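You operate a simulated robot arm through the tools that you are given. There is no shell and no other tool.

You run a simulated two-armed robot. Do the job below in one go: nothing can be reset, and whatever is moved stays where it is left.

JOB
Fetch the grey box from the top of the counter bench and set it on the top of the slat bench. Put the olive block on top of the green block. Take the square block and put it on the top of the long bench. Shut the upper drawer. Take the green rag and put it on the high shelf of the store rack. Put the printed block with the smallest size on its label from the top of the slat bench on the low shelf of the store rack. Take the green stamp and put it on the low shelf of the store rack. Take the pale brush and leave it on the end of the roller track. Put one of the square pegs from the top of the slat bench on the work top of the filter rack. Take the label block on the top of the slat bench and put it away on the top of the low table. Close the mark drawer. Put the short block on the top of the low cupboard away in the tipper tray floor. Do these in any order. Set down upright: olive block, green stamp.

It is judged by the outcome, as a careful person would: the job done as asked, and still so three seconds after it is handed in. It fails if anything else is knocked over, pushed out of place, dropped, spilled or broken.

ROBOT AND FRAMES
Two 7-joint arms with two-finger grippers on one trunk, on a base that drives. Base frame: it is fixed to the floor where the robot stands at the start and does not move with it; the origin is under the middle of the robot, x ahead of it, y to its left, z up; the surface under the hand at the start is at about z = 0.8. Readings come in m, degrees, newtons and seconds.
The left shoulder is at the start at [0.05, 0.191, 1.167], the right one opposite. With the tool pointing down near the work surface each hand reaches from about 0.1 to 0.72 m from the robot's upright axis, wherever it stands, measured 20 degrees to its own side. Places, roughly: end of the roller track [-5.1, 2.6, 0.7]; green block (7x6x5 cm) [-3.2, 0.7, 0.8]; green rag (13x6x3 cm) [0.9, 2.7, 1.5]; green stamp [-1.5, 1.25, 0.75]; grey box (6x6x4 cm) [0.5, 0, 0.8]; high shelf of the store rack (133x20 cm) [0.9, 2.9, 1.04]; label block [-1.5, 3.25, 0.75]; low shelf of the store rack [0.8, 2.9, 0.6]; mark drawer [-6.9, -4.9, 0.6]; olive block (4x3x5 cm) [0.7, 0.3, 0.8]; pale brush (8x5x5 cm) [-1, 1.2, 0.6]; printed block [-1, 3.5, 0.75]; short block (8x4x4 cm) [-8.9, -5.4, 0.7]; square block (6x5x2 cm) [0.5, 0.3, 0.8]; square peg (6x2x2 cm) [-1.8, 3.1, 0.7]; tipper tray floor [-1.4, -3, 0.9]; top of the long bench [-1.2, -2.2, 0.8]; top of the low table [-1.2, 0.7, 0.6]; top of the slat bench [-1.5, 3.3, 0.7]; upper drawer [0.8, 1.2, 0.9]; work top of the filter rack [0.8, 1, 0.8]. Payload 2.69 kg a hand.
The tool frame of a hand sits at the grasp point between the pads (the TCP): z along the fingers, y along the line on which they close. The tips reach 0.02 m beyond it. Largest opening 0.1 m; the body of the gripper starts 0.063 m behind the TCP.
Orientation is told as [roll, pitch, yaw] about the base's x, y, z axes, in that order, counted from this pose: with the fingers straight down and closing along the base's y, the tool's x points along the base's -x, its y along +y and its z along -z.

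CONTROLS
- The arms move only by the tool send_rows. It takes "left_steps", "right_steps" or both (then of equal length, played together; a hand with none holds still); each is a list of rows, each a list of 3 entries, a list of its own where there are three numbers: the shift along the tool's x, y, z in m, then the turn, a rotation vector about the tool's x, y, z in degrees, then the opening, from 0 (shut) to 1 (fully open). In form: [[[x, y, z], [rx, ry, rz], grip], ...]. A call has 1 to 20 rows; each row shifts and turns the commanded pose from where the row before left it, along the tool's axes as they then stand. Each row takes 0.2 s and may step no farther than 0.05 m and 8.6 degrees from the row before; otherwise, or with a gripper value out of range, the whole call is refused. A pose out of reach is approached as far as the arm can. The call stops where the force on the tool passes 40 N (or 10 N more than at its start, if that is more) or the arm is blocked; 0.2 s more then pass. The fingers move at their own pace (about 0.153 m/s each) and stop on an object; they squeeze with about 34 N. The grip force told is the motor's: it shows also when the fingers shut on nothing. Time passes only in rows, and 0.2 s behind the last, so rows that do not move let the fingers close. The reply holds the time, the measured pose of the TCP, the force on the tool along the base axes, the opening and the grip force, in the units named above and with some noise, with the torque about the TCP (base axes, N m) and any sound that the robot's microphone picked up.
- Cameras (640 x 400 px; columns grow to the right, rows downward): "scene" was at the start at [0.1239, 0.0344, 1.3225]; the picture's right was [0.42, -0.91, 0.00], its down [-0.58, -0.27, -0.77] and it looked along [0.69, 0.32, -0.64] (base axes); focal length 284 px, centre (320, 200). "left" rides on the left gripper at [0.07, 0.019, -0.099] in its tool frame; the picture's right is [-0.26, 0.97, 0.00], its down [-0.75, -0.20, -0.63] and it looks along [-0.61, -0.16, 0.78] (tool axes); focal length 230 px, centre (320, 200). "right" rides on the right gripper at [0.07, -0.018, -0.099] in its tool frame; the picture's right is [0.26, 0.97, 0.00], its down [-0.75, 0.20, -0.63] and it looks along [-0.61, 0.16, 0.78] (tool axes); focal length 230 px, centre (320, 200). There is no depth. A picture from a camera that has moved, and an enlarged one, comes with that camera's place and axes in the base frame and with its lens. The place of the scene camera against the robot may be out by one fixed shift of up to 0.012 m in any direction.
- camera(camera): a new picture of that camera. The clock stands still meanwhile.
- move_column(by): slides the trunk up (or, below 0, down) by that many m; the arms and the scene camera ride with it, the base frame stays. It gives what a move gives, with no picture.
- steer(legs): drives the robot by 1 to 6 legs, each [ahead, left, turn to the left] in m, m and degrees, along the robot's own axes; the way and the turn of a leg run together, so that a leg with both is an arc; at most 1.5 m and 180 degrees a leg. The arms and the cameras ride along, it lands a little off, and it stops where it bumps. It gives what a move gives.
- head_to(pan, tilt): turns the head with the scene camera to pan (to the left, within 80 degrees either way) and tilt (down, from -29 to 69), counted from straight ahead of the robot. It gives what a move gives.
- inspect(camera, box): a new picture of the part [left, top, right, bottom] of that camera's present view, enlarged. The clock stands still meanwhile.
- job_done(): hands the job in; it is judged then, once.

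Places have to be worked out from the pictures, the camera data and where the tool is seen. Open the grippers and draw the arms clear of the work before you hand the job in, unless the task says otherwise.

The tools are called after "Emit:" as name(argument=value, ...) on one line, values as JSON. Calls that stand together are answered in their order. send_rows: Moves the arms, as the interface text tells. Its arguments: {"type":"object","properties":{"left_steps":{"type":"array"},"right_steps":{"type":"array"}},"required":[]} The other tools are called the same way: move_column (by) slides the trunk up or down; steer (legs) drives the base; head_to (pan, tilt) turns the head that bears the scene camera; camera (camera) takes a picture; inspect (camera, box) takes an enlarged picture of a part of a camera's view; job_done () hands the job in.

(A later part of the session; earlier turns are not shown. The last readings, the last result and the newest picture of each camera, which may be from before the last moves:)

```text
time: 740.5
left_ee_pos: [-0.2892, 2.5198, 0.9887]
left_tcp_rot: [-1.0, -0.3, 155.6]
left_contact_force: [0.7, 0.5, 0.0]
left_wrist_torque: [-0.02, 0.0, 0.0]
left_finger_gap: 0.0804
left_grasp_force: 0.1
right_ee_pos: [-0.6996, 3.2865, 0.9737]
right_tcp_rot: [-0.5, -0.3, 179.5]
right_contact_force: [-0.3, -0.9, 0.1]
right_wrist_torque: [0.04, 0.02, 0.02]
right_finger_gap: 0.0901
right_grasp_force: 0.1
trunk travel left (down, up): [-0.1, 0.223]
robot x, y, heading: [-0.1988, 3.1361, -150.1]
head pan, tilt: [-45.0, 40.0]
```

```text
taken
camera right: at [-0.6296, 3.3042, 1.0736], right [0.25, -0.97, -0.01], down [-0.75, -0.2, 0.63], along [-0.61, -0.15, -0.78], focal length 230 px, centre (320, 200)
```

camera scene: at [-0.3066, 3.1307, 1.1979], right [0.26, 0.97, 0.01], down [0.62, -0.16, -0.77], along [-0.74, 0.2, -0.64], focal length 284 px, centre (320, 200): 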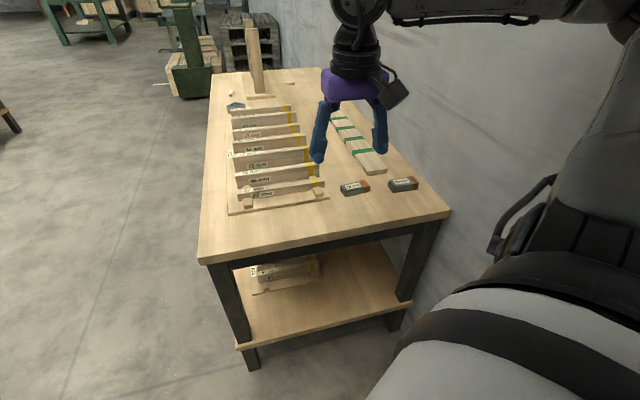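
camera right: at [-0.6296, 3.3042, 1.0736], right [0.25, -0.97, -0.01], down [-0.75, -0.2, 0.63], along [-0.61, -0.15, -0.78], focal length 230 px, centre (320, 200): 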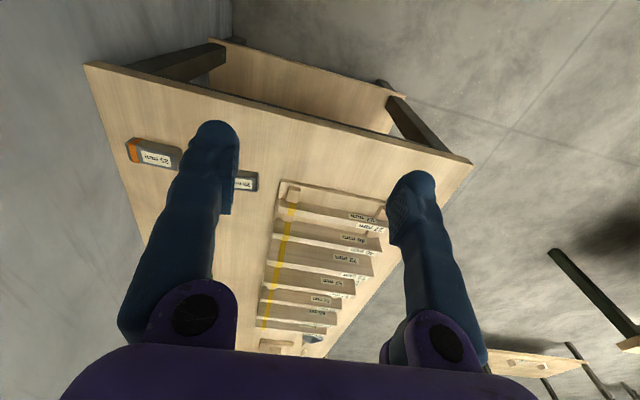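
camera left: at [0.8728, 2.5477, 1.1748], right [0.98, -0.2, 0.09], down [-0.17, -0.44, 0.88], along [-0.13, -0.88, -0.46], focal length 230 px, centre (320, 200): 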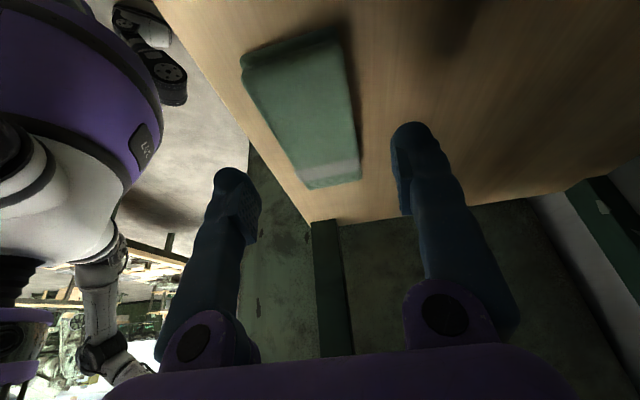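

My right elbow met the wall; I shift slightly south and west so the right hand comes closer to the printed blocks.

Emit:
steer(legs=[[0.02, 0.03, 0], [0.15, -0.085, 0]])

Emit:
camera(camera="right")

Emit:
inspect(camera="scene", box=[260, 100, 480, 250])

```text
time: 742.5
left_ee_pos: [-0.4646, 2.4885, 0.9943]
left_tcp_rot: [-0.8, 0.0, 155.4]
left_contact_force: [-0.2, 0.1, 0.8]
left_wrist_torque: [0.0, -0.05, 0.01]
left_finger_gap: 0.0802
left_grasp_force: 0.0
right_ee_pos: [-0.8738, 3.254, 0.9728]
right_tcp_rot: [-0.3, -0.1, 179.6]
right_contact_force: [0.4, 0.4, 0.5]
right_wrist_torque: [-0.01, -0.02, 0.0]
right_finger_gap: 0.0898
right_grasp_force: 0.0
trunk travel left (down, up): [-0.1, 0.223]
robot x, y, heading: [-0.3714, 3.0995, -150.0]
head pan, tilt: [-45.0, 40.0]
```

```text
taken
camera right: at [-0.8047, 3.2725, 1.0715], right [0.25, -0.97, 0.0], down [-0.75, -0.2, 0.63], along [-0.61, -0.15, -0.78], focal length 230 px, centre (320, 200)
```

right: 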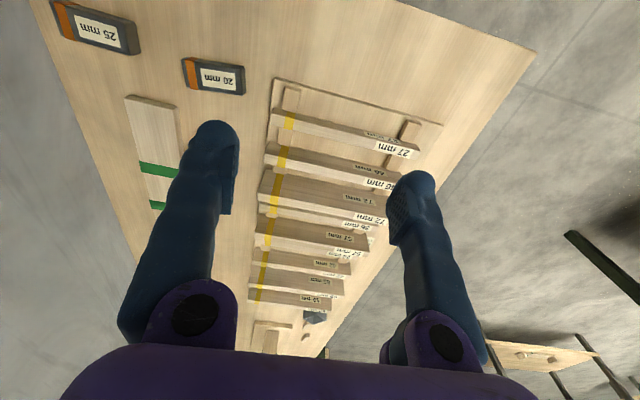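

```text
2.67 times, centred on (370, 175) of scene
camera zoom: at [-0.482, 3.0998, 1.1975], right [0.26, 0.97, 0.0], down [0.62, -0.17, -0.77], along [-0.74, 0.2, -0.64], focal length 759 px, centre (187, 267)
```

zoom: 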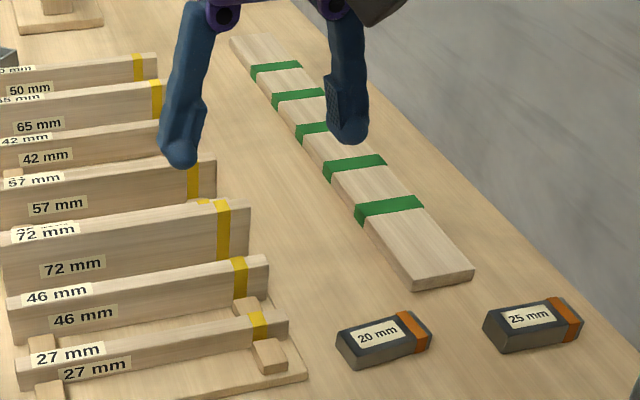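

The 20 mm block lies at about [-0.909, 3.402], ~8 cm along y, turned 5°. I open the right hand fully, align it and move over the block.

Emit:
send_rows(right_steps=[[[-0.0088, -0.037, 0], [0, 0, -2.8], 1.0], [[-0.0088, -0.037, 0], [0, 0, -2.8], 1.0], [[-0.0088, -0.037, 0], [0, 0, 0], 1.0], [[-0.0088, -0.037, 0], [0, 0, 0], 1.0], [[0, 0, 0.05], [0, 0, 0], 1.0], [[0, 0, 0], [0, 0, 0], 1.0]])

Emit:
camera(camera="right")

```text
time: 744.1
left_ee_pos: [-0.4495, 2.4709, 0.9861]
left_tcp_rot: [-1.5, -0.1, 157.3]
left_contact_force: [0.4, 0.3, -0.9]
left_wrist_torque: [0.05, 0.05, -0.03]
left_finger_gap: 0.0799
left_grasp_force: 0.1
right_ee_pos: [-0.9317, 3.3571, 0.9159]
right_tcp_rot: [1.1, 0.9, -171.2]
right_contact_force: [-0.1, 0.1, -0.9]
right_wrist_torque: [-0.04, -0.03, -0.01]
right_finger_gap: 0.1
right_grasp_force: 0.1
trunk travel left (down, up): [-0.1, 0.223]
robot x, y, heading: [-0.3727, 3.0988, -148.2]
head pan, tilt: [-45.0, 40.0]
stopped in row 6 (right hand): the arm was blocked; the commanded pose is now the measured one
```

```text
taken
camera right: at [-0.866, 3.3878, 1.0162], right [0.4, -0.92, 0.02], down [-0.72, -0.3, 0.62], along [-0.56, -0.27, -0.78], focal length 230 px, centre (320, 200)
```

right: 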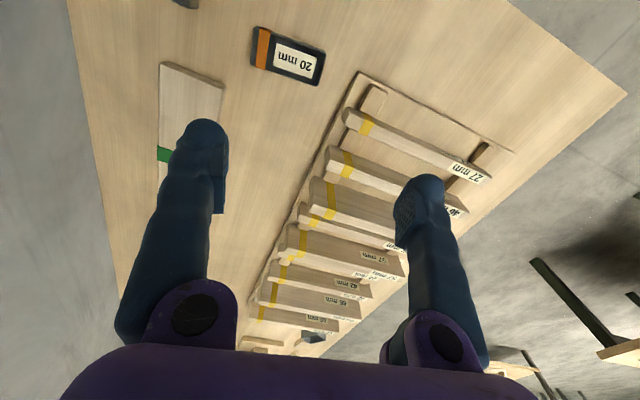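

The right elbow is against the wall here, so I'll use the left hand for this block instead. I draw the right hand back and up, step south, and turn to face north (100°).

Emit:
send_rows(right_steps=[[[0.0137, 0.0427, -0.015], [0, 0, 0], 0.6], [[0.0137, 0.0427, -0.015], [0, 0, 0], 0.6], [[0.0137, 0.0427, -0.015], [0, 0, 0], 0.6], [[0, 0, 0], [0, 0, 0], 0.6]])

Emit:
steer(legs=[[0.1, 0.35, 0], [-0.15, 0.1, 0]])

Emit:
camera(camera="scene")

```text
time: 745.1
left_ee_pos: [-0.4536, 2.4872, 0.993]
left_tcp_rot: [-0.8, 0.1, 156.4]
left_contact_force: [-0.1, 0.8, -0.5]
left_wrist_torque: [-0.01, -0.03, -0.01]
left_finger_gap: 0.0799
left_grasp_force: 0.1
right_ee_pos: [-0.865, 3.2594, 0.9621]
right_tcp_rot: [1.4, 0.5, -172.3]
right_contact_force: [-0.3, 0.0, 0.4]
right_wrist_torque: [-0.02, -0.03, 0.0]
right_finger_gap: 0.0603
right_grasp_force: 0.1
trunk travel left (down, up): [-0.1, 0.223]
robot x, y, heading: [-0.3765, 3.0981, -148.9]
head pan, tilt: [-45.0, 40.0]
```

```text
time: 749.9
left_ee_pos: [-0.1732, 2.1279, 0.9935]
left_tcp_rot: [-0.8, -0.1, 156.7]
left_contact_force: [-0.7, 0.4, -1.0]
left_wrist_torque: [0.01, 0.05, 0.03]
left_finger_gap: 0.0798
left_grasp_force: 0.0
right_ee_pos: [-0.5884, 2.8998, 0.964]
right_tcp_rot: [1.6, 0.4, -172.0]
right_contact_force: [0.4, -0.2, -0.3]
right_wrist_torque: [0.03, 0.01, 0.01]
right_finger_gap: 0.0601
right_grasp_force: 0.1
trunk travel left (down, up): [-0.1, 0.223]
robot x, y, heading: [-0.0946, 2.7387, -148.6]
head pan, tilt: [-45.0, 40.0]
```

```text
taken
camera scene: at [-0.2031, 2.7381, 1.1977], right [0.24, 0.97, 0.0], down [0.62, -0.15, -0.77], along [-0.74, 0.18, -0.64], focal length 284 px, centre (320, 200)
```

scene: 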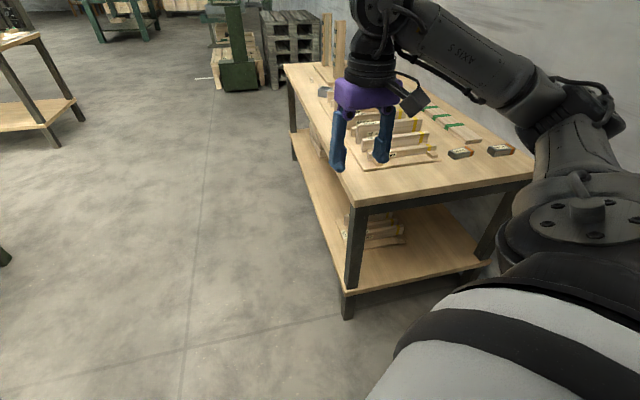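

The bench is undisturbed. I turn to 100° and move to about [-0.38, 3.05], which brings the left hand over the printed blocks.

Emit:
steer(legs=[[0, 0, -111.4], [0.35, 0.225, 0]])

Emit:
head_to(pan=45, tilt=40)

Emit:
camera(camera="left")

Emit:
camera(camera="scene")

```text
time: 757.1
left_ee_pos: [-0.938, 3.3014, 0.9927]
left_tcp_rot: [-0.8, -0.1, 47.5]
left_contact_force: [0.0, 0.2, -0.8]
left_wrist_torque: [0.02, 0.03, -0.02]
left_finger_gap: 0.08
left_grasp_force: 0.0
right_ee_pos: [-0.0723, 3.4396, 0.9634]
right_tcp_rot: [1.5, 0.4, 78.5]
right_contact_force: [0.4, 0.3, -0.9]
right_wrist_torque: [-0.01, -0.02, 0.01]
right_finger_gap: 0.0601
right_grasp_force: 0.0
trunk travel left (down, up): [-0.1, 0.223]
robot x, y, heading: [-0.3802, 3.0233, 102.2]
head pan, tilt: [-45.0, 40.0]
```

```text
time: 758.8
left_ee_pos: [-0.9381, 3.3028, 0.9933]
left_tcp_rot: [-0.8, -0.1, 47.4]
left_contact_force: [0.1, 0.7, -0.8]
left_wrist_torque: [-0.03, 0.02, 0.0]
left_finger_gap: 0.0798
left_grasp_force: 0.1
right_ee_pos: [-0.0712, 3.4396, 0.9625]
right_tcp_rot: [1.5, 0.4, 78.7]
right_contact_force: [0.0, 0.1, -0.6]
right_wrist_torque: [-0.04, 0.0, 0.02]
right_finger_gap: 0.0599
right_grasp_force: 0.1
trunk travel left (down, up): [-0.1, 0.223]
robot x, y, heading: [-0.3818, 3.025, 101.6]
head pan, tilt: [45.0, 40.0]
```

```text
taken
camera left: at [-0.9992, 3.265, 1.0929], right [-0.54, 0.84, -0.01], down [0.65, 0.42, 0.63], along [0.54, 0.33, -0.77], focal length 230 px, centre (320, 200)
```

left: 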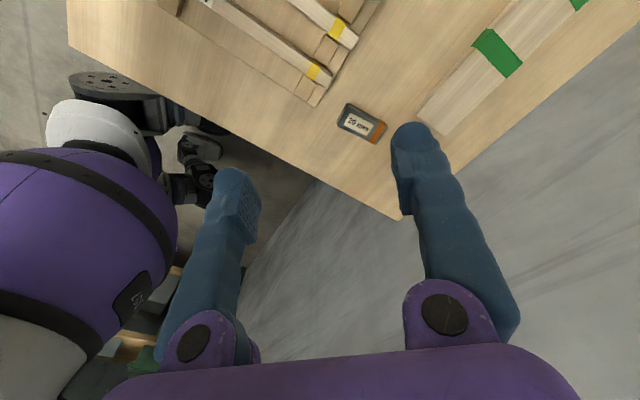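

```text
taken
camera scene: at [-0.4581, 3.1091, 1.1976], right [0.55, 0.84, 0.0], down [0.54, -0.35, -0.77], along [-0.64, 0.42, -0.64], focal length 284 px, centre (320, 200)
```

scene: 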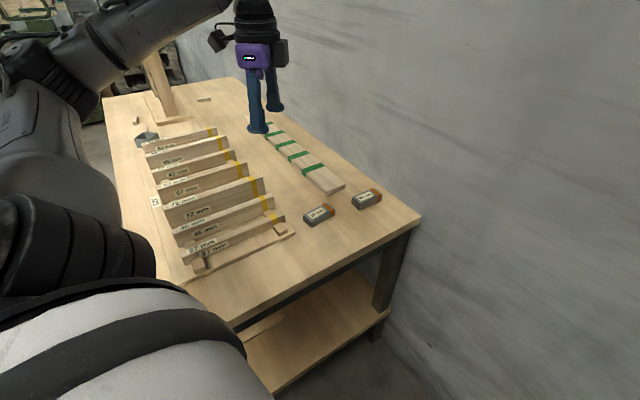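

I move the left hand above the 20 mm block and turn it to yaw ~95° so it closes across the block's narrow side.

Emit:
send_rows(left_steps=[[[-0.0301, 0.0155, 0], [0, 0, 0], 0.7], [[-0.0301, 0.0155, 0], [0, 0, 0], 0.7], [[-0.0301, 0.0155, 0], [0, 0, 0], 0.7], [[0, 0, 0], [0, 0, -7.9], 0.7], [[0, 0, 0], [0, 0, -7.9], 0.7], [[0, 0, 0], [0, 0, -7.9], 0.7], [[0, 0, 0], [0, 0, -7.9], 0.7], [[0, 0, 0], [0, 0, -7.9], 0.7], [[0, 0, 0], [0, 0, -7.9], 0.7], [[0, 0, 0], [0, 0, 0], 0.7]])

Emit:
camera(camera="left")

```text
time: 761.0
left_ee_pos: [-0.9103, 3.4015, 0.9912]
left_tcp_rot: [-0.6, 0.5, 94.9]
left_contact_force: [-0.1, 0.8, -0.1]
left_wrist_torque: [-0.01, 0.01, -0.01]
left_finger_gap: 0.0703
left_grasp_force: 0.0
right_ee_pos: [-0.0714, 3.4382, 0.9634]
right_tcp_rot: [1.5, 0.4, 78.6]
right_contact_force: [-0.2, 0.6, 0.5]
right_wrist_torque: [-0.03, 0.01, 0.02]
right_finger_gap: 0.06
right_grasp_force: 0.0
trunk travel left (down, up): [-0.1, 0.223]
robot x, y, heading: [-0.3854, 3.024, 101.9]
head pan, tilt: [45.0, 40.0]
```

```text
taken
camera left: at [-0.9239, 3.3308, 1.093], right [-0.98, 0.17, -0.01], down [0.13, 0.77, 0.62], along [0.12, 0.61, -0.78], focal length 230 px, centre (320, 200)
```

left: 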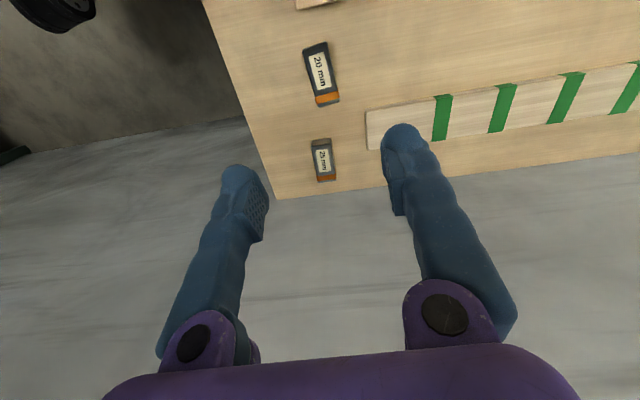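

The block's centre is [-0.909, 3.399] – well aligned. I lower the trunk 0.1 m and the hand to z≈0.715 and grip.

Emit:
move_column(by=-0.1)

Emit:
send_rows(left_steps=[[[0, 0, 0.045], [0, 0, 0], 0.7], [[0, 0, 0.045], [0, 0, 0], 0.7], [[0, 0, 0.04], [0, 0, 0], 0.7], [[0, 0, 0.03], [0, 0, 0], 0.7], [[0, 0, 0], [0, 0, 0], 0.7]])

Emit:
camera(camera="left")

```text
time: 762.3
left_ee_pos: [-0.9103, 3.4006, 0.8925]
left_tcp_rot: [-0.6, 0.4, 94.9]
left_contact_force: [0.0, -0.2, 0.4]
left_wrist_torque: [0.02, -0.01, 0.02]
left_finger_gap: 0.07
left_grasp_force: 0.1
right_ee_pos: [-0.0712, 3.439, 0.8626]
right_tcp_rot: [1.5, 0.4, 78.5]
right_contact_force: [0.1, 0.0, -0.3]
right_wrist_torque: [-0.01, 0.03, 0.0]
right_finger_gap: 0.0598
right_grasp_force: 0.0
trunk travel left (down, up): [0.0, 0.323]
robot x, y, heading: [-0.3848, 3.026, 101.8]
head pan, tilt: [45.0, 40.0]
```

```text
time: 763.5
left_ee_pos: [-0.9098, 3.3981, 0.732]
left_tcp_rot: [-0.6, 0.5, 94.8]
left_contact_force: [-0.6, 0.1, -0.8]
left_wrist_torque: [0.0, 0.0, -0.02]
left_finger_gap: 0.07
left_grasp_force: 0.1
right_ee_pos: [-0.0719, 3.4383, 0.8628]
right_tcp_rot: [1.5, 0.5, 78.6]
right_contact_force: [0.0, 0.3, -0.4]
right_wrist_torque: [-0.01, 0.01, 0.01]
right_finger_gap: 0.0601
right_grasp_force: 0.0
trunk travel left (down, up): [0.0, 0.323]
robot x, y, heading: [-0.3837, 3.023, 101.9]
head pan, tilt: [45.0, 40.0]
```

```text
taken
camera left: at [-0.9232, 3.3288, 0.8328], right [-0.98, 0.18, -0.01], down [0.13, 0.77, 0.63], along [0.12, 0.61, -0.78], focal length 230 px, centre (320, 200)
```

left: 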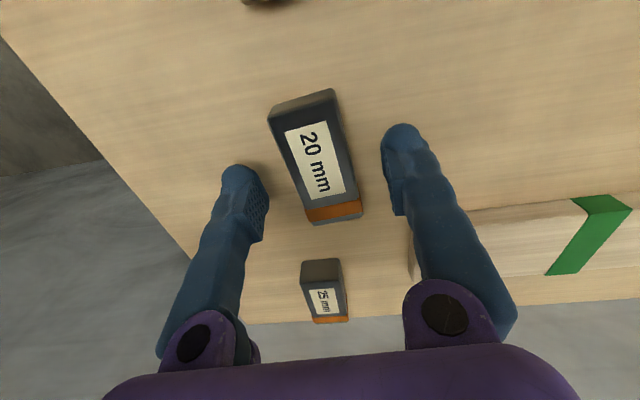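

The 20 mm block is between the fingers. I lower 1.6 cm more and close.

Emit:
send_rows(left_steps=[[[0, 0, 0.016], [0, 0, 0], 0.7], [[0, 0, 0], [0, 0, 0], 0.5], [[0, 0, 0], [0, 0, 0], 0.2], [[0, 0, 0], [0, 0, 0], 0.0], [[0, 0, 0], [0, 0, 0], 0.0], [[0, 0, -0.02], [0, 0, 0], 0.0], [[0, 0, -0.04], [0, 0, 0], 0.0], [[0, 0, -0.05], [0, 0, 0], 0.0]])

Emit:
camera(camera="left")

```text
time: 765.3
left_ee_pos: [-0.9098, 3.3989, 0.827]
left_tcp_rot: [-0.5, 0.6, 94.7]
left_contact_force: [0.0, -0.8, -0.6]
left_wrist_torque: [0.0, 0.01, -0.02]
left_finger_gap: 0.0349
left_grasp_force: 33.6
right_ee_pos: [-0.0707, 3.4378, 0.8632]
right_tcp_rot: [1.6, 0.4, 78.5]
right_contact_force: [-0.3, 0.3, 0.1]
right_wrist_torque: [0.0, -0.02, 0.0]
right_finger_gap: 0.06
right_grasp_force: 0.0
trunk travel left (down, up): [0.0, 0.323]
robot x, y, heading: [-0.3878, 3.0238, 101.8]
head pan, tilt: [45.0, 40.0]
```

```text
taken
camera left: at [-0.9227, 3.3293, 0.9279], right [-0.98, 0.18, -0.01], down [0.13, 0.77, 0.62], along [0.12, 0.61, -0.78], focal length 230 px, centre (320, 200)
```

left: 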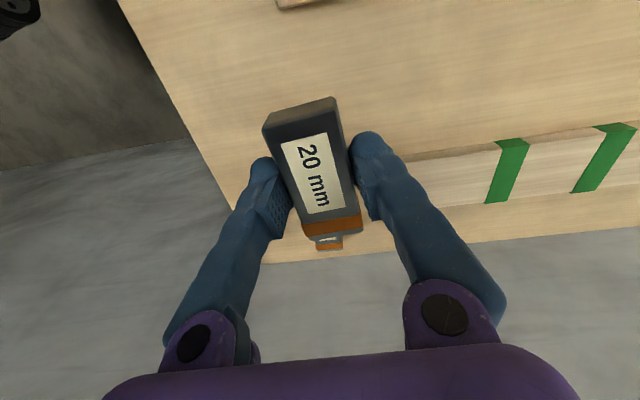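

The 20 mm block is held. Next a square peg with the right hand: I raise the trunk, drive around to the bench's front near peg 1 (≈[-1.78, 3.10]) and turn to 120°.

Emit:
move_column(by=0.17)

Emit:
steer(legs=[[-0.508, 0.014, 0], [0.24, 1.42, 0], [0, 0, 18.2]])

Emit:
head_to(pan=-25, tilt=40)

Emit:
camera(camera="scene")

Emit:
camera(camera="right")

```text
time: 767.2
left_ee_pos: [-0.9098, 3.4002, 0.9968]
left_tcp_rot: [-0.6, 0.6, 94.7]
left_contact_force: [0.8, 0.2, -2.3]
left_wrist_torque: [0.0, 0.01, 0.0]
left_finger_gap: 0.0351
left_grasp_force: 33.9
right_ee_pos: [-0.072, 3.439, 1.0336]
right_tcp_rot: [1.6, 0.6, 78.7]
right_contact_force: [0.6, -0.5, -0.7]
right_wrist_torque: [0.01, 0.01, -0.04]
right_finger_gap: 0.0598
right_grasp_force: 0.1
trunk travel left (down, up): [-0.17, 0.153]
robot x, y, heading: [-0.3818, 3.0233, 101.7]
head pan, tilt: [45.0, 40.0]
```

```text
time: 783.4
left_ee_pos: [-2.3412, 2.6319, 0.9973]
left_tcp_rot: [-0.6, 0.4, 113.8]
left_contact_force: [-0.1, 0.0, -1.6]
left_wrist_torque: [0.0, -0.01, -0.01]
left_finger_gap: 0.0351
left_grasp_force: 33.8
right_ee_pos: [-1.5607, 2.9421, 1.034]
right_tcp_rot: [1.3, 0.4, 97.6]
right_contact_force: [-1.0, -0.4, -0.4]
right_wrist_torque: [0.0, -0.01, 0.0]
right_finger_gap: 0.06
right_grasp_force: 0.1
trunk travel left (down, up): [-0.17, 0.153]
robot x, y, heading: [-1.7227, 2.4539, 120.9]
head pan, tilt: [45.0, 40.0]
```

```text
time: 784.8
left_ee_pos: [-2.3412, 2.6326, 0.9977]
left_tcp_rot: [-0.6, 0.5, 113.8]
left_contact_force: [0.3, 0.3, -1.2]
left_wrist_torque: [0.0, 0.0, -0.02]
left_finger_gap: 0.035
left_grasp_force: 34.3
right_ee_pos: [-1.5595, 2.9426, 1.0331]
right_tcp_rot: [1.5, 0.6, 97.7]
right_contact_force: [-0.7, 0.0, 0.7]
right_wrist_torque: [-0.01, 0.0, 0.02]
right_finger_gap: 0.0597
right_grasp_force: 0.1
trunk travel left (down, up): [-0.17, 0.153]
robot x, y, heading: [-1.7223, 2.4469, 120.9]
head pan, tilt: [-25.0, 40.0]
```

```text
taken
camera scene: at [-1.7452, 2.5667, 1.2676], right [0.99, 0.1, 0.0], down [0.07, -0.64, -0.77], along [-0.08, 0.76, -0.64], focal length 284 px, centre (320, 200)
```

scene: 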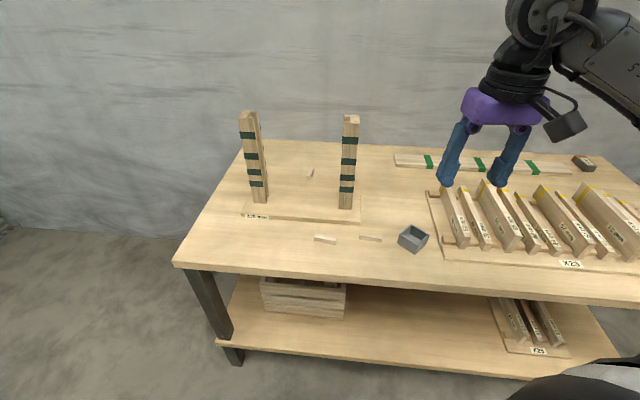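

```text
taken
camera right: at [-1.5303, 2.8774, 1.1323], right [-0.92, -0.38, 0.03], down [-0.28, 0.72, 0.63], along [-0.26, 0.57, -0.78], focal length 230 px, centre (320, 200)
```

right: 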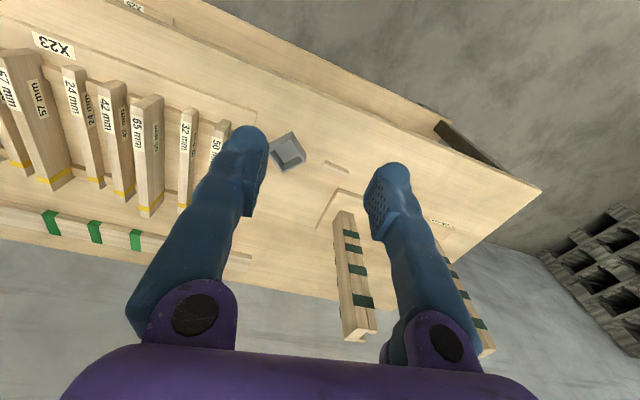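

I zoom in on the pegs to check their shape.

Emit:
inspect(camera="scene", box=[290, 210, 450, 270])

Emit:
inspect(camera="scene", box=[230, 150, 390, 250])

```text
4.00 times, centred on (370, 240) of scene
camera zoom: at [-1.7452, 2.5667, 1.2676], right [0.99, 0.1, 0.0], down [0.07, -0.64, -0.77], along [-0.08, 0.76, -0.64], focal length 1138 px, centre (120, 40)
```

zoom: 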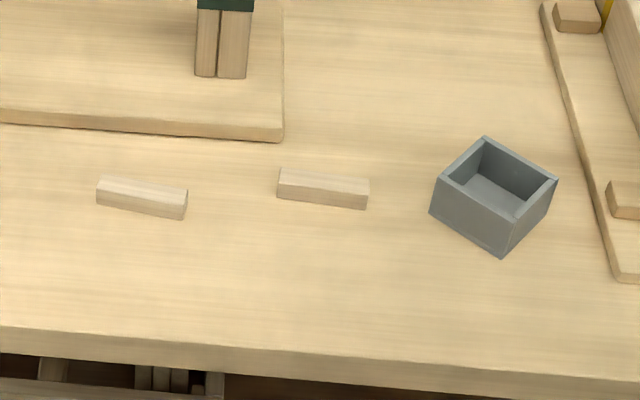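

```text
4.00 times, centred on (310, 200) of scene
camera zoom: at [-1.7452, 2.5667, 1.2676], right [0.99, 0.1, 0.0], down [0.07, -0.64, -0.77], along [-0.08, 0.76, -0.64], focal length 1138 px, centre (360, 200)
```

zoom: 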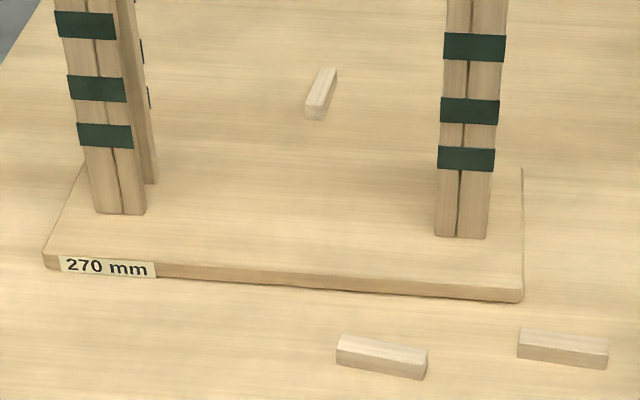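

All three are square pegs. I choose the left-front one (centre ≈[-1.784, 3.077], 6 cm long). I shift the robot so the right hand is just above it.

Emit:
steer(legs=[[0.18, 0.12, 0]])

Emit:
send_rows(right_steps=[[[0, 0, 0.04], [0, 0, 5.5], 0.9], [[0, 0, 0.04], [0, 0, 5.5], 0.9], [[0, 0, 0.03], [0, 0, 5.5], 0.9], [[0, 0, 0], [0, 0, 0], 0.9]])

Emit:
camera(camera="right")

Emit:
camera(camera="scene")

```text
time: 786.5
left_ee_pos: [-2.536, 2.724, 0.9966]
left_tcp_rot: [-0.6, 0.6, 113.8]
left_contact_force: [-0.6, 0.5, -1.0]
left_wrist_torque: [-0.02, -0.02, -0.01]
left_finger_gap: 0.0351
left_grasp_force: 33.9
right_ee_pos: [-1.7561, 3.0332, 1.0332]
right_tcp_rot: [1.4, 0.5, 97.7]
right_contact_force: [0.2, -0.5, -0.3]
right_wrist_torque: [0.03, -0.03, 0.0]
right_finger_gap: 0.06
right_grasp_force: 0.0
trunk travel left (down, up): [-0.17, 0.153]
robot x, y, heading: [-1.9156, 2.539, 120.8]
head pan, tilt: [-25.0, 40.0]
```

```text
time: 787.5
left_ee_pos: [-2.5341, 2.7242, 0.9969]
left_tcp_rot: [-0.6, 0.6, 113.7]
left_contact_force: [0.0, -0.4, -2.2]
left_wrist_torque: [0.0, -0.02, 0.0]
left_finger_gap: 0.0348
left_grasp_force: 34.6
right_ee_pos: [-1.7587, 3.0321, 0.9228]
right_tcp_rot: [1.3, 0.8, 81.0]
right_contact_force: [-0.7, -0.7, 0.0]
right_wrist_torque: [-0.01, -0.01, -0.03]
right_finger_gap: 0.0902
right_grasp_force: 0.2
trunk travel left (down, up): [-0.17, 0.153]
robot x, y, heading: [-1.918, 2.5356, 120.9]
head pan, tilt: [-25.0, 40.0]
```

```text
taken
camera right: at [-1.7489, 2.9624, 1.0226], right [-0.99, -0.1, 0.03], down [-0.07, 0.78, 0.62], along [-0.08, 0.62, -0.78], focal length 230 px, centre (320, 200)
```

right: 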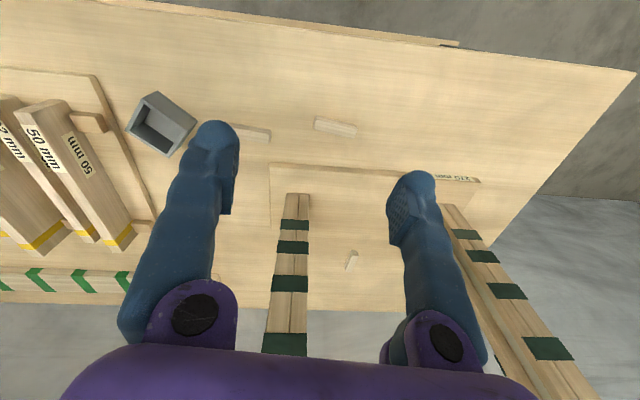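

```text
taken
camera scene: at [-1.9398, 2.6581, 1.2676], right [0.99, 0.1, 0.0], down [0.07, -0.64, -0.77], along [-0.08, 0.76, -0.64], focal length 284 px, centre (320, 200)
```

scene: 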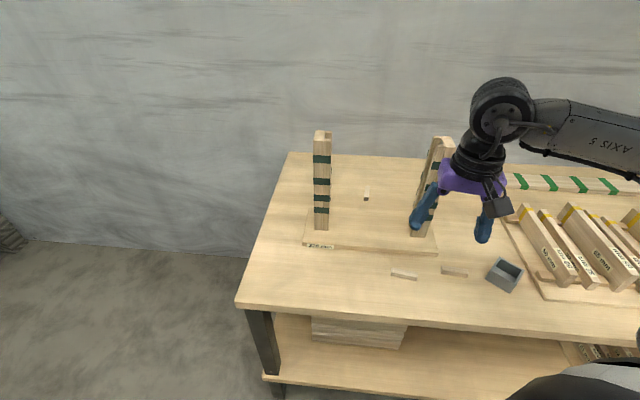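

Peg centre measured at [-1.789, 3.078]. I move over it and lower to just above.

Emit:
send_rows(right_steps=[[[-0.0203, 0.0189, 0], [0, 0, 0], 0.9], [[-0.0203, 0.0189, 0], [0, 0, 0], 0.9], [[0, 0, 0.045], [0, 0, 0], 0.9], [[0, 0, 0.045], [0, 0, 0], 0.9], [[0, 0, 0.045], [0, 0, 0], 0.9], [[0, 0, 0.03], [0, 0, 0], 0.9], [[0, 0, 0], [0, 0, 0], 0.9]])

Emit:
camera(camera="right")

Emit:
inspect(camera="scene", box=[340, 150, 520, 290])

```text
time: 789.1
left_ee_pos: [-2.5352, 2.7249, 0.9977]
left_tcp_rot: [-0.6, 0.5, 113.8]
left_contact_force: [0.4, -0.1, -1.6]
left_wrist_torque: [0.02, -0.02, -0.03]
left_finger_gap: 0.0347
left_grasp_force: 34.3
right_ee_pos: [-1.7917, 3.0746, 0.7579]
right_tcp_rot: [1.4, 0.8, 81.1]
right_contact_force: [-0.8, -0.5, -0.6]
right_wrist_torque: [0.02, -0.06, 0.03]
right_finger_gap: 0.0901
right_grasp_force: 0.0
trunk travel left (down, up): [-0.17, 0.153]
robot x, y, heading: [-1.9199, 2.5398, 120.8]
head pan, tilt: [-25.0, 40.0]
```

```text
taken
camera right: at [-1.7825, 3.0036, 0.8576], right [-0.99, -0.11, 0.02], down [-0.07, 0.78, 0.62], along [-0.08, 0.62, -0.78], focal length 230 px, centre (320, 200)
```

right: 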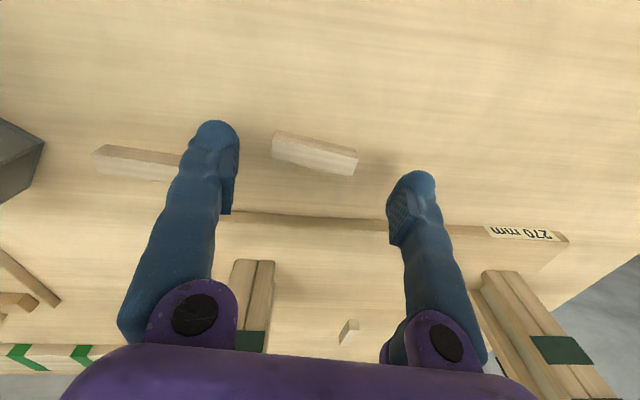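

```text
2.86 times, centred on (430, 220) of scene
camera zoom: at [-1.9397, 2.658, 1.2676], right [0.99, 0.1, 0.0], down [0.07, -0.64, -0.77], along [-0.08, 0.76, -0.64], focal length 813 px, centre (6, 143)
```

zoom: 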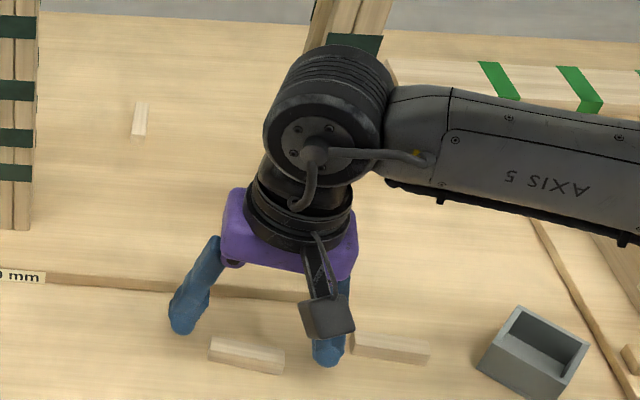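

Clear of the neighbouring peg by ~3.5 cm. I lower to z≈0.713 and grip the peg.

Emit:
send_rows(right_steps=[[[-0.003, -0.0015, 0.025], [0, 0, 0], 0.9], [[0, 0, 0.02], [0, 0, 0], 0.9], [[0, 0, 0], [0, 0, 0], 0.75], [[0, 0, 0], [0, 0, 0], 0.6], [[0, 0, 0], [0, 0, 0], 0.3], [[0, 0, 0], [0, 0, 0], 0.0], [[0, 0, 0], [0, 0, 0], 0.0]])

Emit:
camera(camera="right")

```text
time: 789.9
left_ee_pos: [-2.5347, 2.7219, 0.9971]
left_tcp_rot: [-0.6, 0.3, 113.6]
left_contact_force: [-1.1, 0.0, -1.3]
left_wrist_torque: [-0.01, 0.0, -0.01]
left_finger_gap: 0.035
left_grasp_force: 33.9
right_ee_pos: [-1.789, 3.0773, 0.7183]
right_tcp_rot: [1.0, 0.3, 80.8]
right_contact_force: [6.9, -14.3, 30.7]
right_wrist_torque: [-0.47, -1.66, -0.51]
right_finger_gap: 0.0852
right_grasp_force: 8.2
trunk travel left (down, up): [-0.17, 0.153]
robot x, y, heading: [-1.9138, 2.5426, 120.9]
head pan, tilt: [-25.0, 40.0]
stopped in row 3 (right hand): the force on the tool passed its limit at 44 N (the readings are from after the stop); the commanded pose is now the measured one
```

```text
taken
camera right: at [-1.7806, 3.0062, 0.818], right [-0.99, -0.1, 0.02], down [-0.07, 0.77, 0.63], along [-0.08, 0.62, -0.78], focal length 230 px, centre (320, 200)
```

right: 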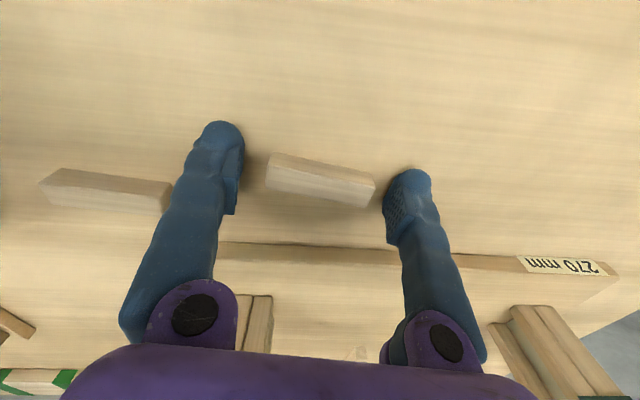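

The east fingertip touched the bench; I raise 4 mm and close.

Emit:
send_rows(right_steps=[[[0, 0, -0.004], [0, 0, 0], 0.88], [[0, 0, 0], [0, 0, 0], 0.75], [[0, 0, 0], [0, 0, 0], 0.62], [[0, 0, 0], [0, 0, 0], 0.4], [[0, 0, 0], [0, 0, 0], 0.0], [[0, 0, 0], [0, 0, 0], 0.0]])

Emit:
camera(camera="right")

```text
time: 791.3
left_ee_pos: [-2.5338, 2.7226, 0.9966]
left_tcp_rot: [-0.6, 0.5, 113.7]
left_contact_force: [0.4, -0.5, -1.9]
left_wrist_torque: [0.01, 0.01, 0.0]
left_finger_gap: 0.0348
left_grasp_force: 34.2
right_ee_pos: [-1.7896, 3.0827, 0.7207]
right_tcp_rot: [1.2, 0.2, 81.0]
right_contact_force: [6.6, 7.2, 18.6]
right_wrist_torque: [0.04, -0.8, 0.29]
right_finger_gap: 0.0562
right_grasp_force: 34.0
trunk travel left (down, up): [-0.17, 0.153]
robot x, y, heading: [-1.9164, 2.5403, 120.7]
head pan, tilt: [-25.0, 40.0]
```

```text
taken
camera right: at [-1.7806, 3.0099, 0.8195], right [-0.99, -0.1, 0.02], down [-0.07, 0.77, 0.63], along [-0.08, 0.63, -0.77], focal length 230 px, centre (320, 200)
```

right: 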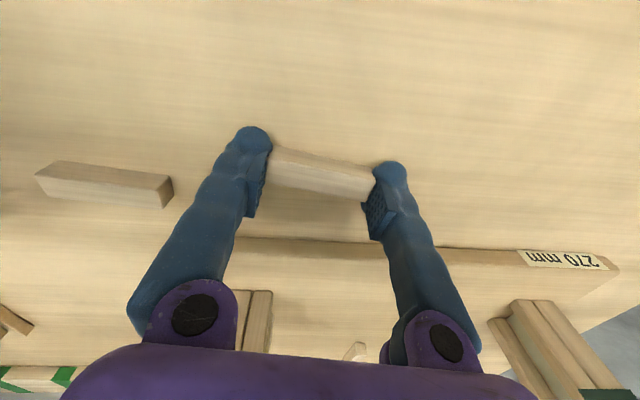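

The peg is gripped (5.6 cm). I lift and check that it is held firmly.

Emit:
send_rows(right_steps=[[[0, 0, -0.015], [0, 0, 0], 0.0], [[0, 0, -0.03], [0, 0, 0], 0.0], [[0, 0, -0.05], [0, 0, 0], 0.0], [[0, 0, -0.05], [0, 0, 0], 0.0], [[0, 0, -0.05], [0, 0, 0], 0.0]])

Emit:
camera(camera="right")

Emit:
inspect(camera="scene", box=[340, 90, 540, 290])

```text
time: 792.5
left_ee_pos: [-2.5358, 2.724, 0.997]
left_tcp_rot: [-0.5, 0.4, 113.6]
left_contact_force: [0.6, 0.3, -1.9]
left_wrist_torque: [0.0, 0.01, -0.01]
left_finger_gap: 0.035
left_grasp_force: 33.6
right_ee_pos: [-1.7879, 3.0808, 0.9137]
right_tcp_rot: [1.1, 0.5, 81.0]
right_contact_force: [0.1, 0.2, 0.8]
right_wrist_torque: [0.01, 0.01, 0.01]
right_finger_gap: 0.0561
right_grasp_force: 34.4
trunk travel left (down, up): [-0.17, 0.153]
robot x, y, heading: [-1.9169, 2.5383, 121.2]
head pan, tilt: [-25.0, 40.0]
```

```text
taken
camera right: at [-1.7776, 3.0111, 1.0128], right [-0.99, -0.1, 0.02], down [-0.07, 0.78, 0.63], along [-0.08, 0.62, -0.78], focal length 230 px, centre (320, 200)
```

right: 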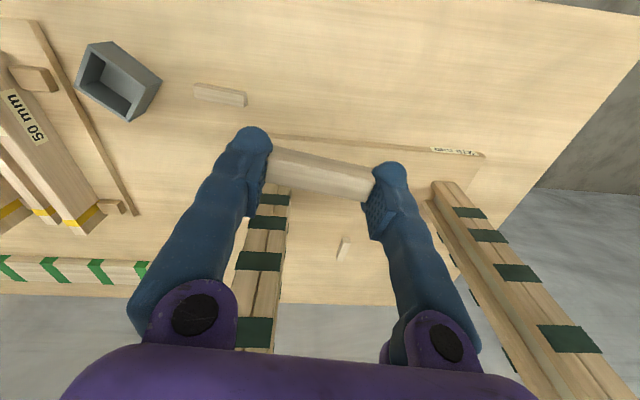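

```text
2.00 times, centred on (440, 190) of scene
camera zoom: at [-1.9397, 2.6576, 1.2676], right [0.99, 0.1, 0.0], down [0.07, -0.64, -0.77], along [-0.08, 0.76, -0.64], focal length 569 px, centre (80, 220)
```

zoom: 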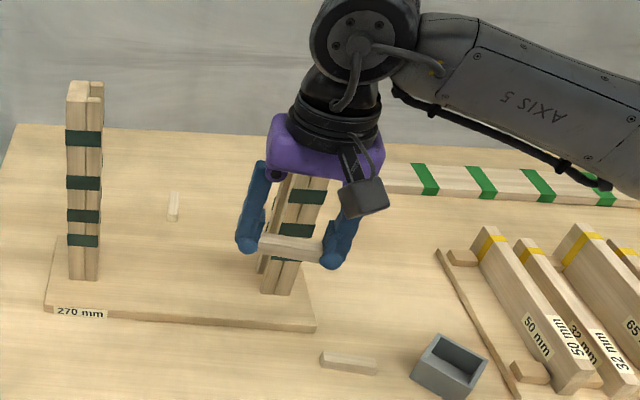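

The peg is firmly held at the fingertips. I draw the right hand back from the posts, leave the bench, and drive east to the store rack, turning to −35°.

Emit:
send_rows(right_steps=[[[0.04, 0, 0], [0, 0, 0], 0.0], [[0.04, 0, -0.01], [0, 0, 0], 0.0]])

Emit:
steer(legs=[[-0.3, 0.18, 0], [0, 0, -156], [0.73, 0.51, 0], [0.73, 0.51, 0]])

Emit:
head_to(pan=35, tilt=25)

Emit:
camera(camera="scene")

Emit:
camera(camera="right")

```text
time: 793.1
left_ee_pos: [-2.5344, 2.7242, 0.9961]
left_tcp_rot: [-0.6, 0.5, 113.7]
left_contact_force: [-0.4, 0.0, -1.4]
left_wrist_torque: [-0.02, -0.03, 0.02]
left_finger_gap: 0.0349
left_grasp_force: 33.9
right_ee_pos: [-1.7991, 3.0038, 0.9227]
right_tcp_rot: [1.1, 0.5, 80.9]
right_contact_force: [-0.9, -1.3, -0.6]
right_wrist_torque: [0.01, 0.03, 0.0]
right_finger_gap: 0.0559
right_grasp_force: 33.6
trunk travel left (down, up): [-0.17, 0.153]
robot x, y, heading: [-1.9182, 2.5385, 120.9]
head pan, tilt: [-25.0, 40.0]
```

```text
time: 811.0
left_ee_pos: [0.4897, 2.3193, 0.9964]
left_tcp_rot: [-0.6, 0.6, -41.3]
left_contact_force: [-0.7, -0.2, -1.4]
left_wrist_torque: [0.01, 0.03, 0.01]
left_finger_gap: 0.0349
left_grasp_force: 33.8
right_ee_pos: [-0.0567, 1.7546, 0.9226]
right_tcp_rot: [1.1, 0.5, -74.0]
right_contact_force: [0.4, 0.0, -0.4]
right_wrist_torque: [0.01, 0.0, 0.0]
right_finger_gap: 0.056
right_grasp_force: 34.3
trunk travel left (down, up): [-0.17, 0.153]
robot x, y, heading: [-0.1481, 2.2278, -34.1]
head pan, tilt: [-25.0, 40.0]
```

```text
time: 812.3
left_ee_pos: [0.4913, 2.3186, 0.997]
left_tcp_rot: [-0.5, 0.6, -41.4]
left_contact_force: [0.7, -0.5, -1.9]
left_wrist_torque: [0.0, 0.02, 0.03]
left_finger_gap: 0.035
left_grasp_force: 33.7
right_ee_pos: [-0.0563, 1.7535, 0.9221]
right_tcp_rot: [1.0, 0.5, -74.0]
right_contact_force: [-0.4, 0.0, -0.4]
right_wrist_torque: [-0.01, 0.0, 0.02]
right_finger_gap: 0.0558
right_grasp_force: 34.2
trunk travel left (down, up): [-0.17, 0.153]
robot x, y, heading: [-0.1421, 2.2269, -34.2]
head pan, tilt: [35.0, 25.0]
```

```text
taken
camera scene: at [-0.0144, 2.2026, 1.2909], right [0.01, -1.0, 0.0], down [-0.42, -0.01, -0.91], along [0.91, 0.01, -0.42], focal length 284 px, centre (320, 200)
```

scene: 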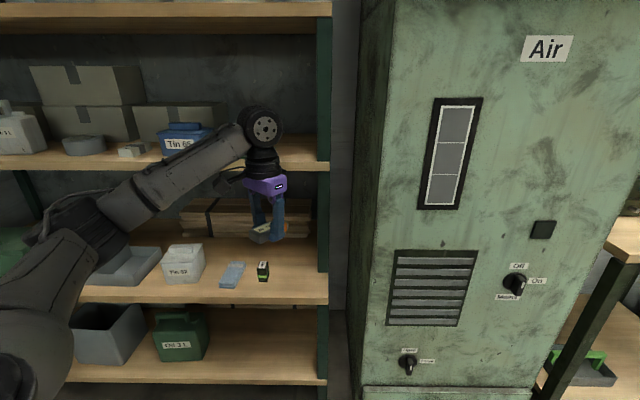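

```text
taken
camera right: at [-0.0957, 1.8148, 1.0227], right [0.86, 0.51, 0.02], down [0.39, -0.68, 0.63], along [0.34, -0.53, -0.78], focal length 230 px, centre (320, 200)
```

right: 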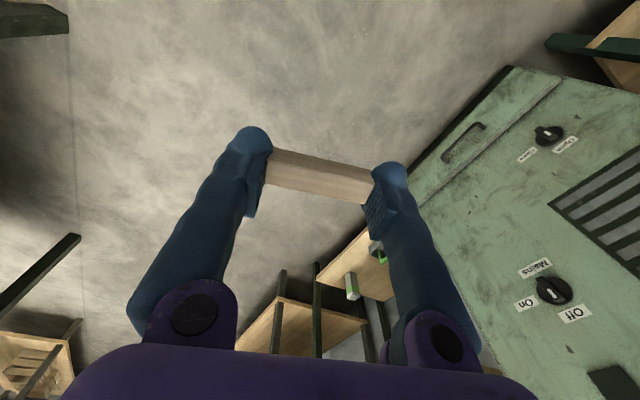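

I lower the trunk and the left hand (with the 20 mm block) below the high shelf's level and turn it so the block lies along the shelf, then drive in.

Emit:
move_column(by=-0.17)

Emit:
send_rows(left_steps=[[[0, 0, 0.04], [0, 0, 7.7], 0.0], [[0, 0, 0.04], [0, 0, 7.7], 0.0], [[0, 0, 0.04], [0, 0, 7.7], 0.0], [[0, 0, 0], [0, 0, 7.7], 0.0], [[0, 0, 0], [0, 0, 7.7], 0.0], [[0, 0, 0], [0, 0, 0], 0.0]])

Emit:
steer(legs=[[0.27, 0.16, 0]])

Emit:
head_to(pan=35, tilt=35)

Emit:
camera(camera="scene")

Emit:
camera(camera="left")

```text
time: 814.2
left_ee_pos: [0.4905, 2.3189, 0.8273]
left_tcp_rot: [-0.6, 0.5, -41.2]
left_contact_force: [-0.2, -0.3, -1.2]
left_wrist_torque: [0.01, 0.01, -0.01]
left_finger_gap: 0.0349
left_grasp_force: 33.8
right_ee_pos: [-0.0575, 1.7543, 0.7531]
right_tcp_rot: [1.1, 0.4, -74.0]
right_contact_force: [0.7, -0.8, 0.7]
right_wrist_torque: [-0.04, 0.0, 0.01]
right_finger_gap: 0.0561
right_grasp_force: 33.9
trunk travel left (down, up): [0.0, 0.323]
robot x, y, heading: [-0.148, 2.2257, -34.2]
head pan, tilt: [35.0, 25.0]
```

```text
time: 815.6
left_ee_pos: [0.488, 2.3174, 0.7076]
left_tcp_rot: [-0.8, 0.1, -79.9]
left_contact_force: [-0.1, 0.2, -0.6]
left_wrist_torque: [-0.01, -0.01, 0.01]
left_finger_gap: 0.0352
left_grasp_force: 33.7
right_ee_pos: [-0.0573, 1.7541, 0.7535]
right_tcp_rot: [1.1, 0.4, -74.1]
right_contact_force: [-0.5, -0.2, 0.1]
right_wrist_torque: [0.0, -0.02, -0.01]
right_finger_gap: 0.0559
right_grasp_force: 34.3
trunk travel left (down, up): [0.0, 0.323]
robot x, y, heading: [-0.1483, 2.2212, -34.1]
head pan, tilt: [35.0, 25.0]
```

```text
time: 817.7
left_ee_pos: [0.7985, 2.3036, 0.7074]
left_tcp_rot: [-0.8, 0.0, -79.7]
left_contact_force: [0.5, 0.1, -1.1]
left_wrist_torque: [0.01, 0.0, 0.01]
left_finger_gap: 0.035
left_grasp_force: 34.1
right_ee_pos: [0.2532, 1.7366, 0.7533]
right_tcp_rot: [1.1, 0.4, -73.7]
right_contact_force: [-0.4, 0.6, 0.0]
right_wrist_torque: [-0.02, -0.01, -0.01]
right_finger_gap: 0.056
right_grasp_force: 34.4
trunk travel left (down, up): [0.0, 0.323]
robot x, y, heading: [0.1628, 2.2088, -34.0]
head pan, tilt: [35.0, 25.0]
```

```text
time: 818.4
left_ee_pos: [0.7978, 2.304, 0.7071]
left_tcp_rot: [-0.8, 0.0, -79.6]
left_contact_force: [0.5, -0.1, -1.5]
left_wrist_torque: [0.02, 0.02, 0.0]
left_finger_gap: 0.0348
left_grasp_force: 34.0
right_ee_pos: [0.2531, 1.7376, 0.7528]
right_tcp_rot: [1.0, 0.5, -73.7]
right_contact_force: [-0.2, -1.0, 0.0]
right_wrist_torque: [-0.02, 0.02, -0.02]
right_finger_gap: 0.0561
right_grasp_force: 34.1
trunk travel left (down, up): [0.0, 0.323]
robot x, y, heading: [0.1636, 2.2086, -34.1]
head pan, tilt: [35.0, 35.0]
```

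```text
taken
camera scene: at [0.2913, 2.1862, 1.1052], right [0.02, -1.0, 0.0], down [-0.57, -0.01, -0.82], along [0.82, 0.01, -0.57], focal length 284 px, centre (320, 200)
```

scene: 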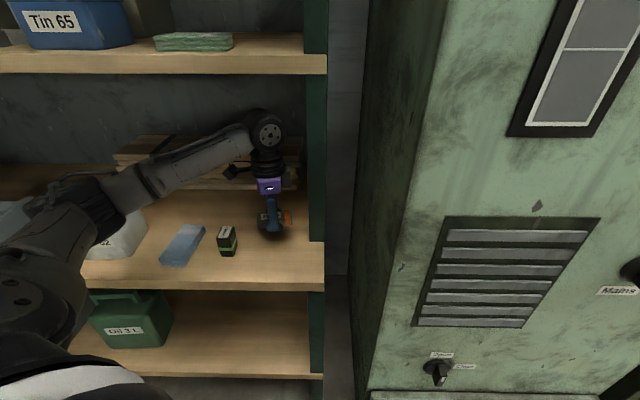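

```text
taken
camera left: at [0.8053, 2.3765, 0.807], right [1.0, -0.08, -0.01], down [-0.05, -0.77, 0.63], along [-0.06, -0.63, -0.78], focal length 230 px, centre (320, 200)
```

left: 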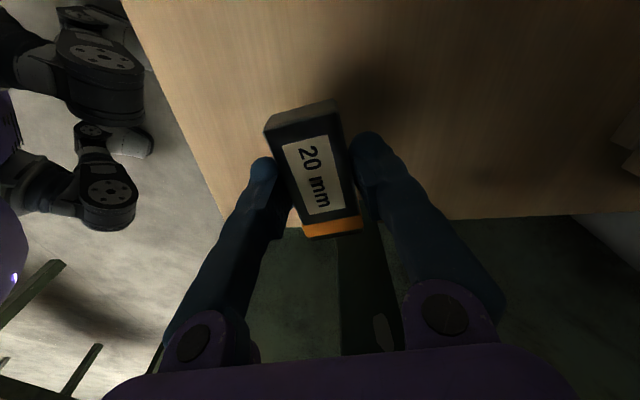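

The block hangs over a free area near the shelf's right end (well inside the edges). I lower it to the shelf.

Emit:
send_rows(left_steps=[[[0, 0, 0.03], [0, 0, 0], 0.0], [[0, 0, 0.02], [0, 0, 0], 0.0], [[0, 0, 0.01], [0, 0, 0], 0.0], [[0, 0, 0.006], [0, 0, 0], 0.0], [[0, 0, 0.005], [0, 0, 0], 0.0], [[0, 0, 0], [0, 0, 0], 0.0]])

```text
time: 819.8
left_ee_pos: [0.7992, 2.3037, 0.6399]
left_tcp_rot: [-0.4, 0.0, -79.4]
left_contact_force: [-1.1, -0.4, 17.6]
left_wrist_torque: [0.75, -0.19, 0.04]
left_finger_gap: 0.0349
left_grasp_force: 34.0
right_ee_pos: [0.2542, 1.7374, 0.7532]
right_tcp_rot: [1.2, 0.5, -73.9]
right_contact_force: [-0.4, 0.4, 0.8]
right_wrist_torque: [0.0, 0.0, 0.01]
right_finger_gap: 0.0564
right_grasp_force: 34.1
trunk travel left (down, up): [0.0, 0.323]
robot x, y, heading: [0.1626, 2.205, -34.1]
head pan, tilt: [35.0, 35.0]
```

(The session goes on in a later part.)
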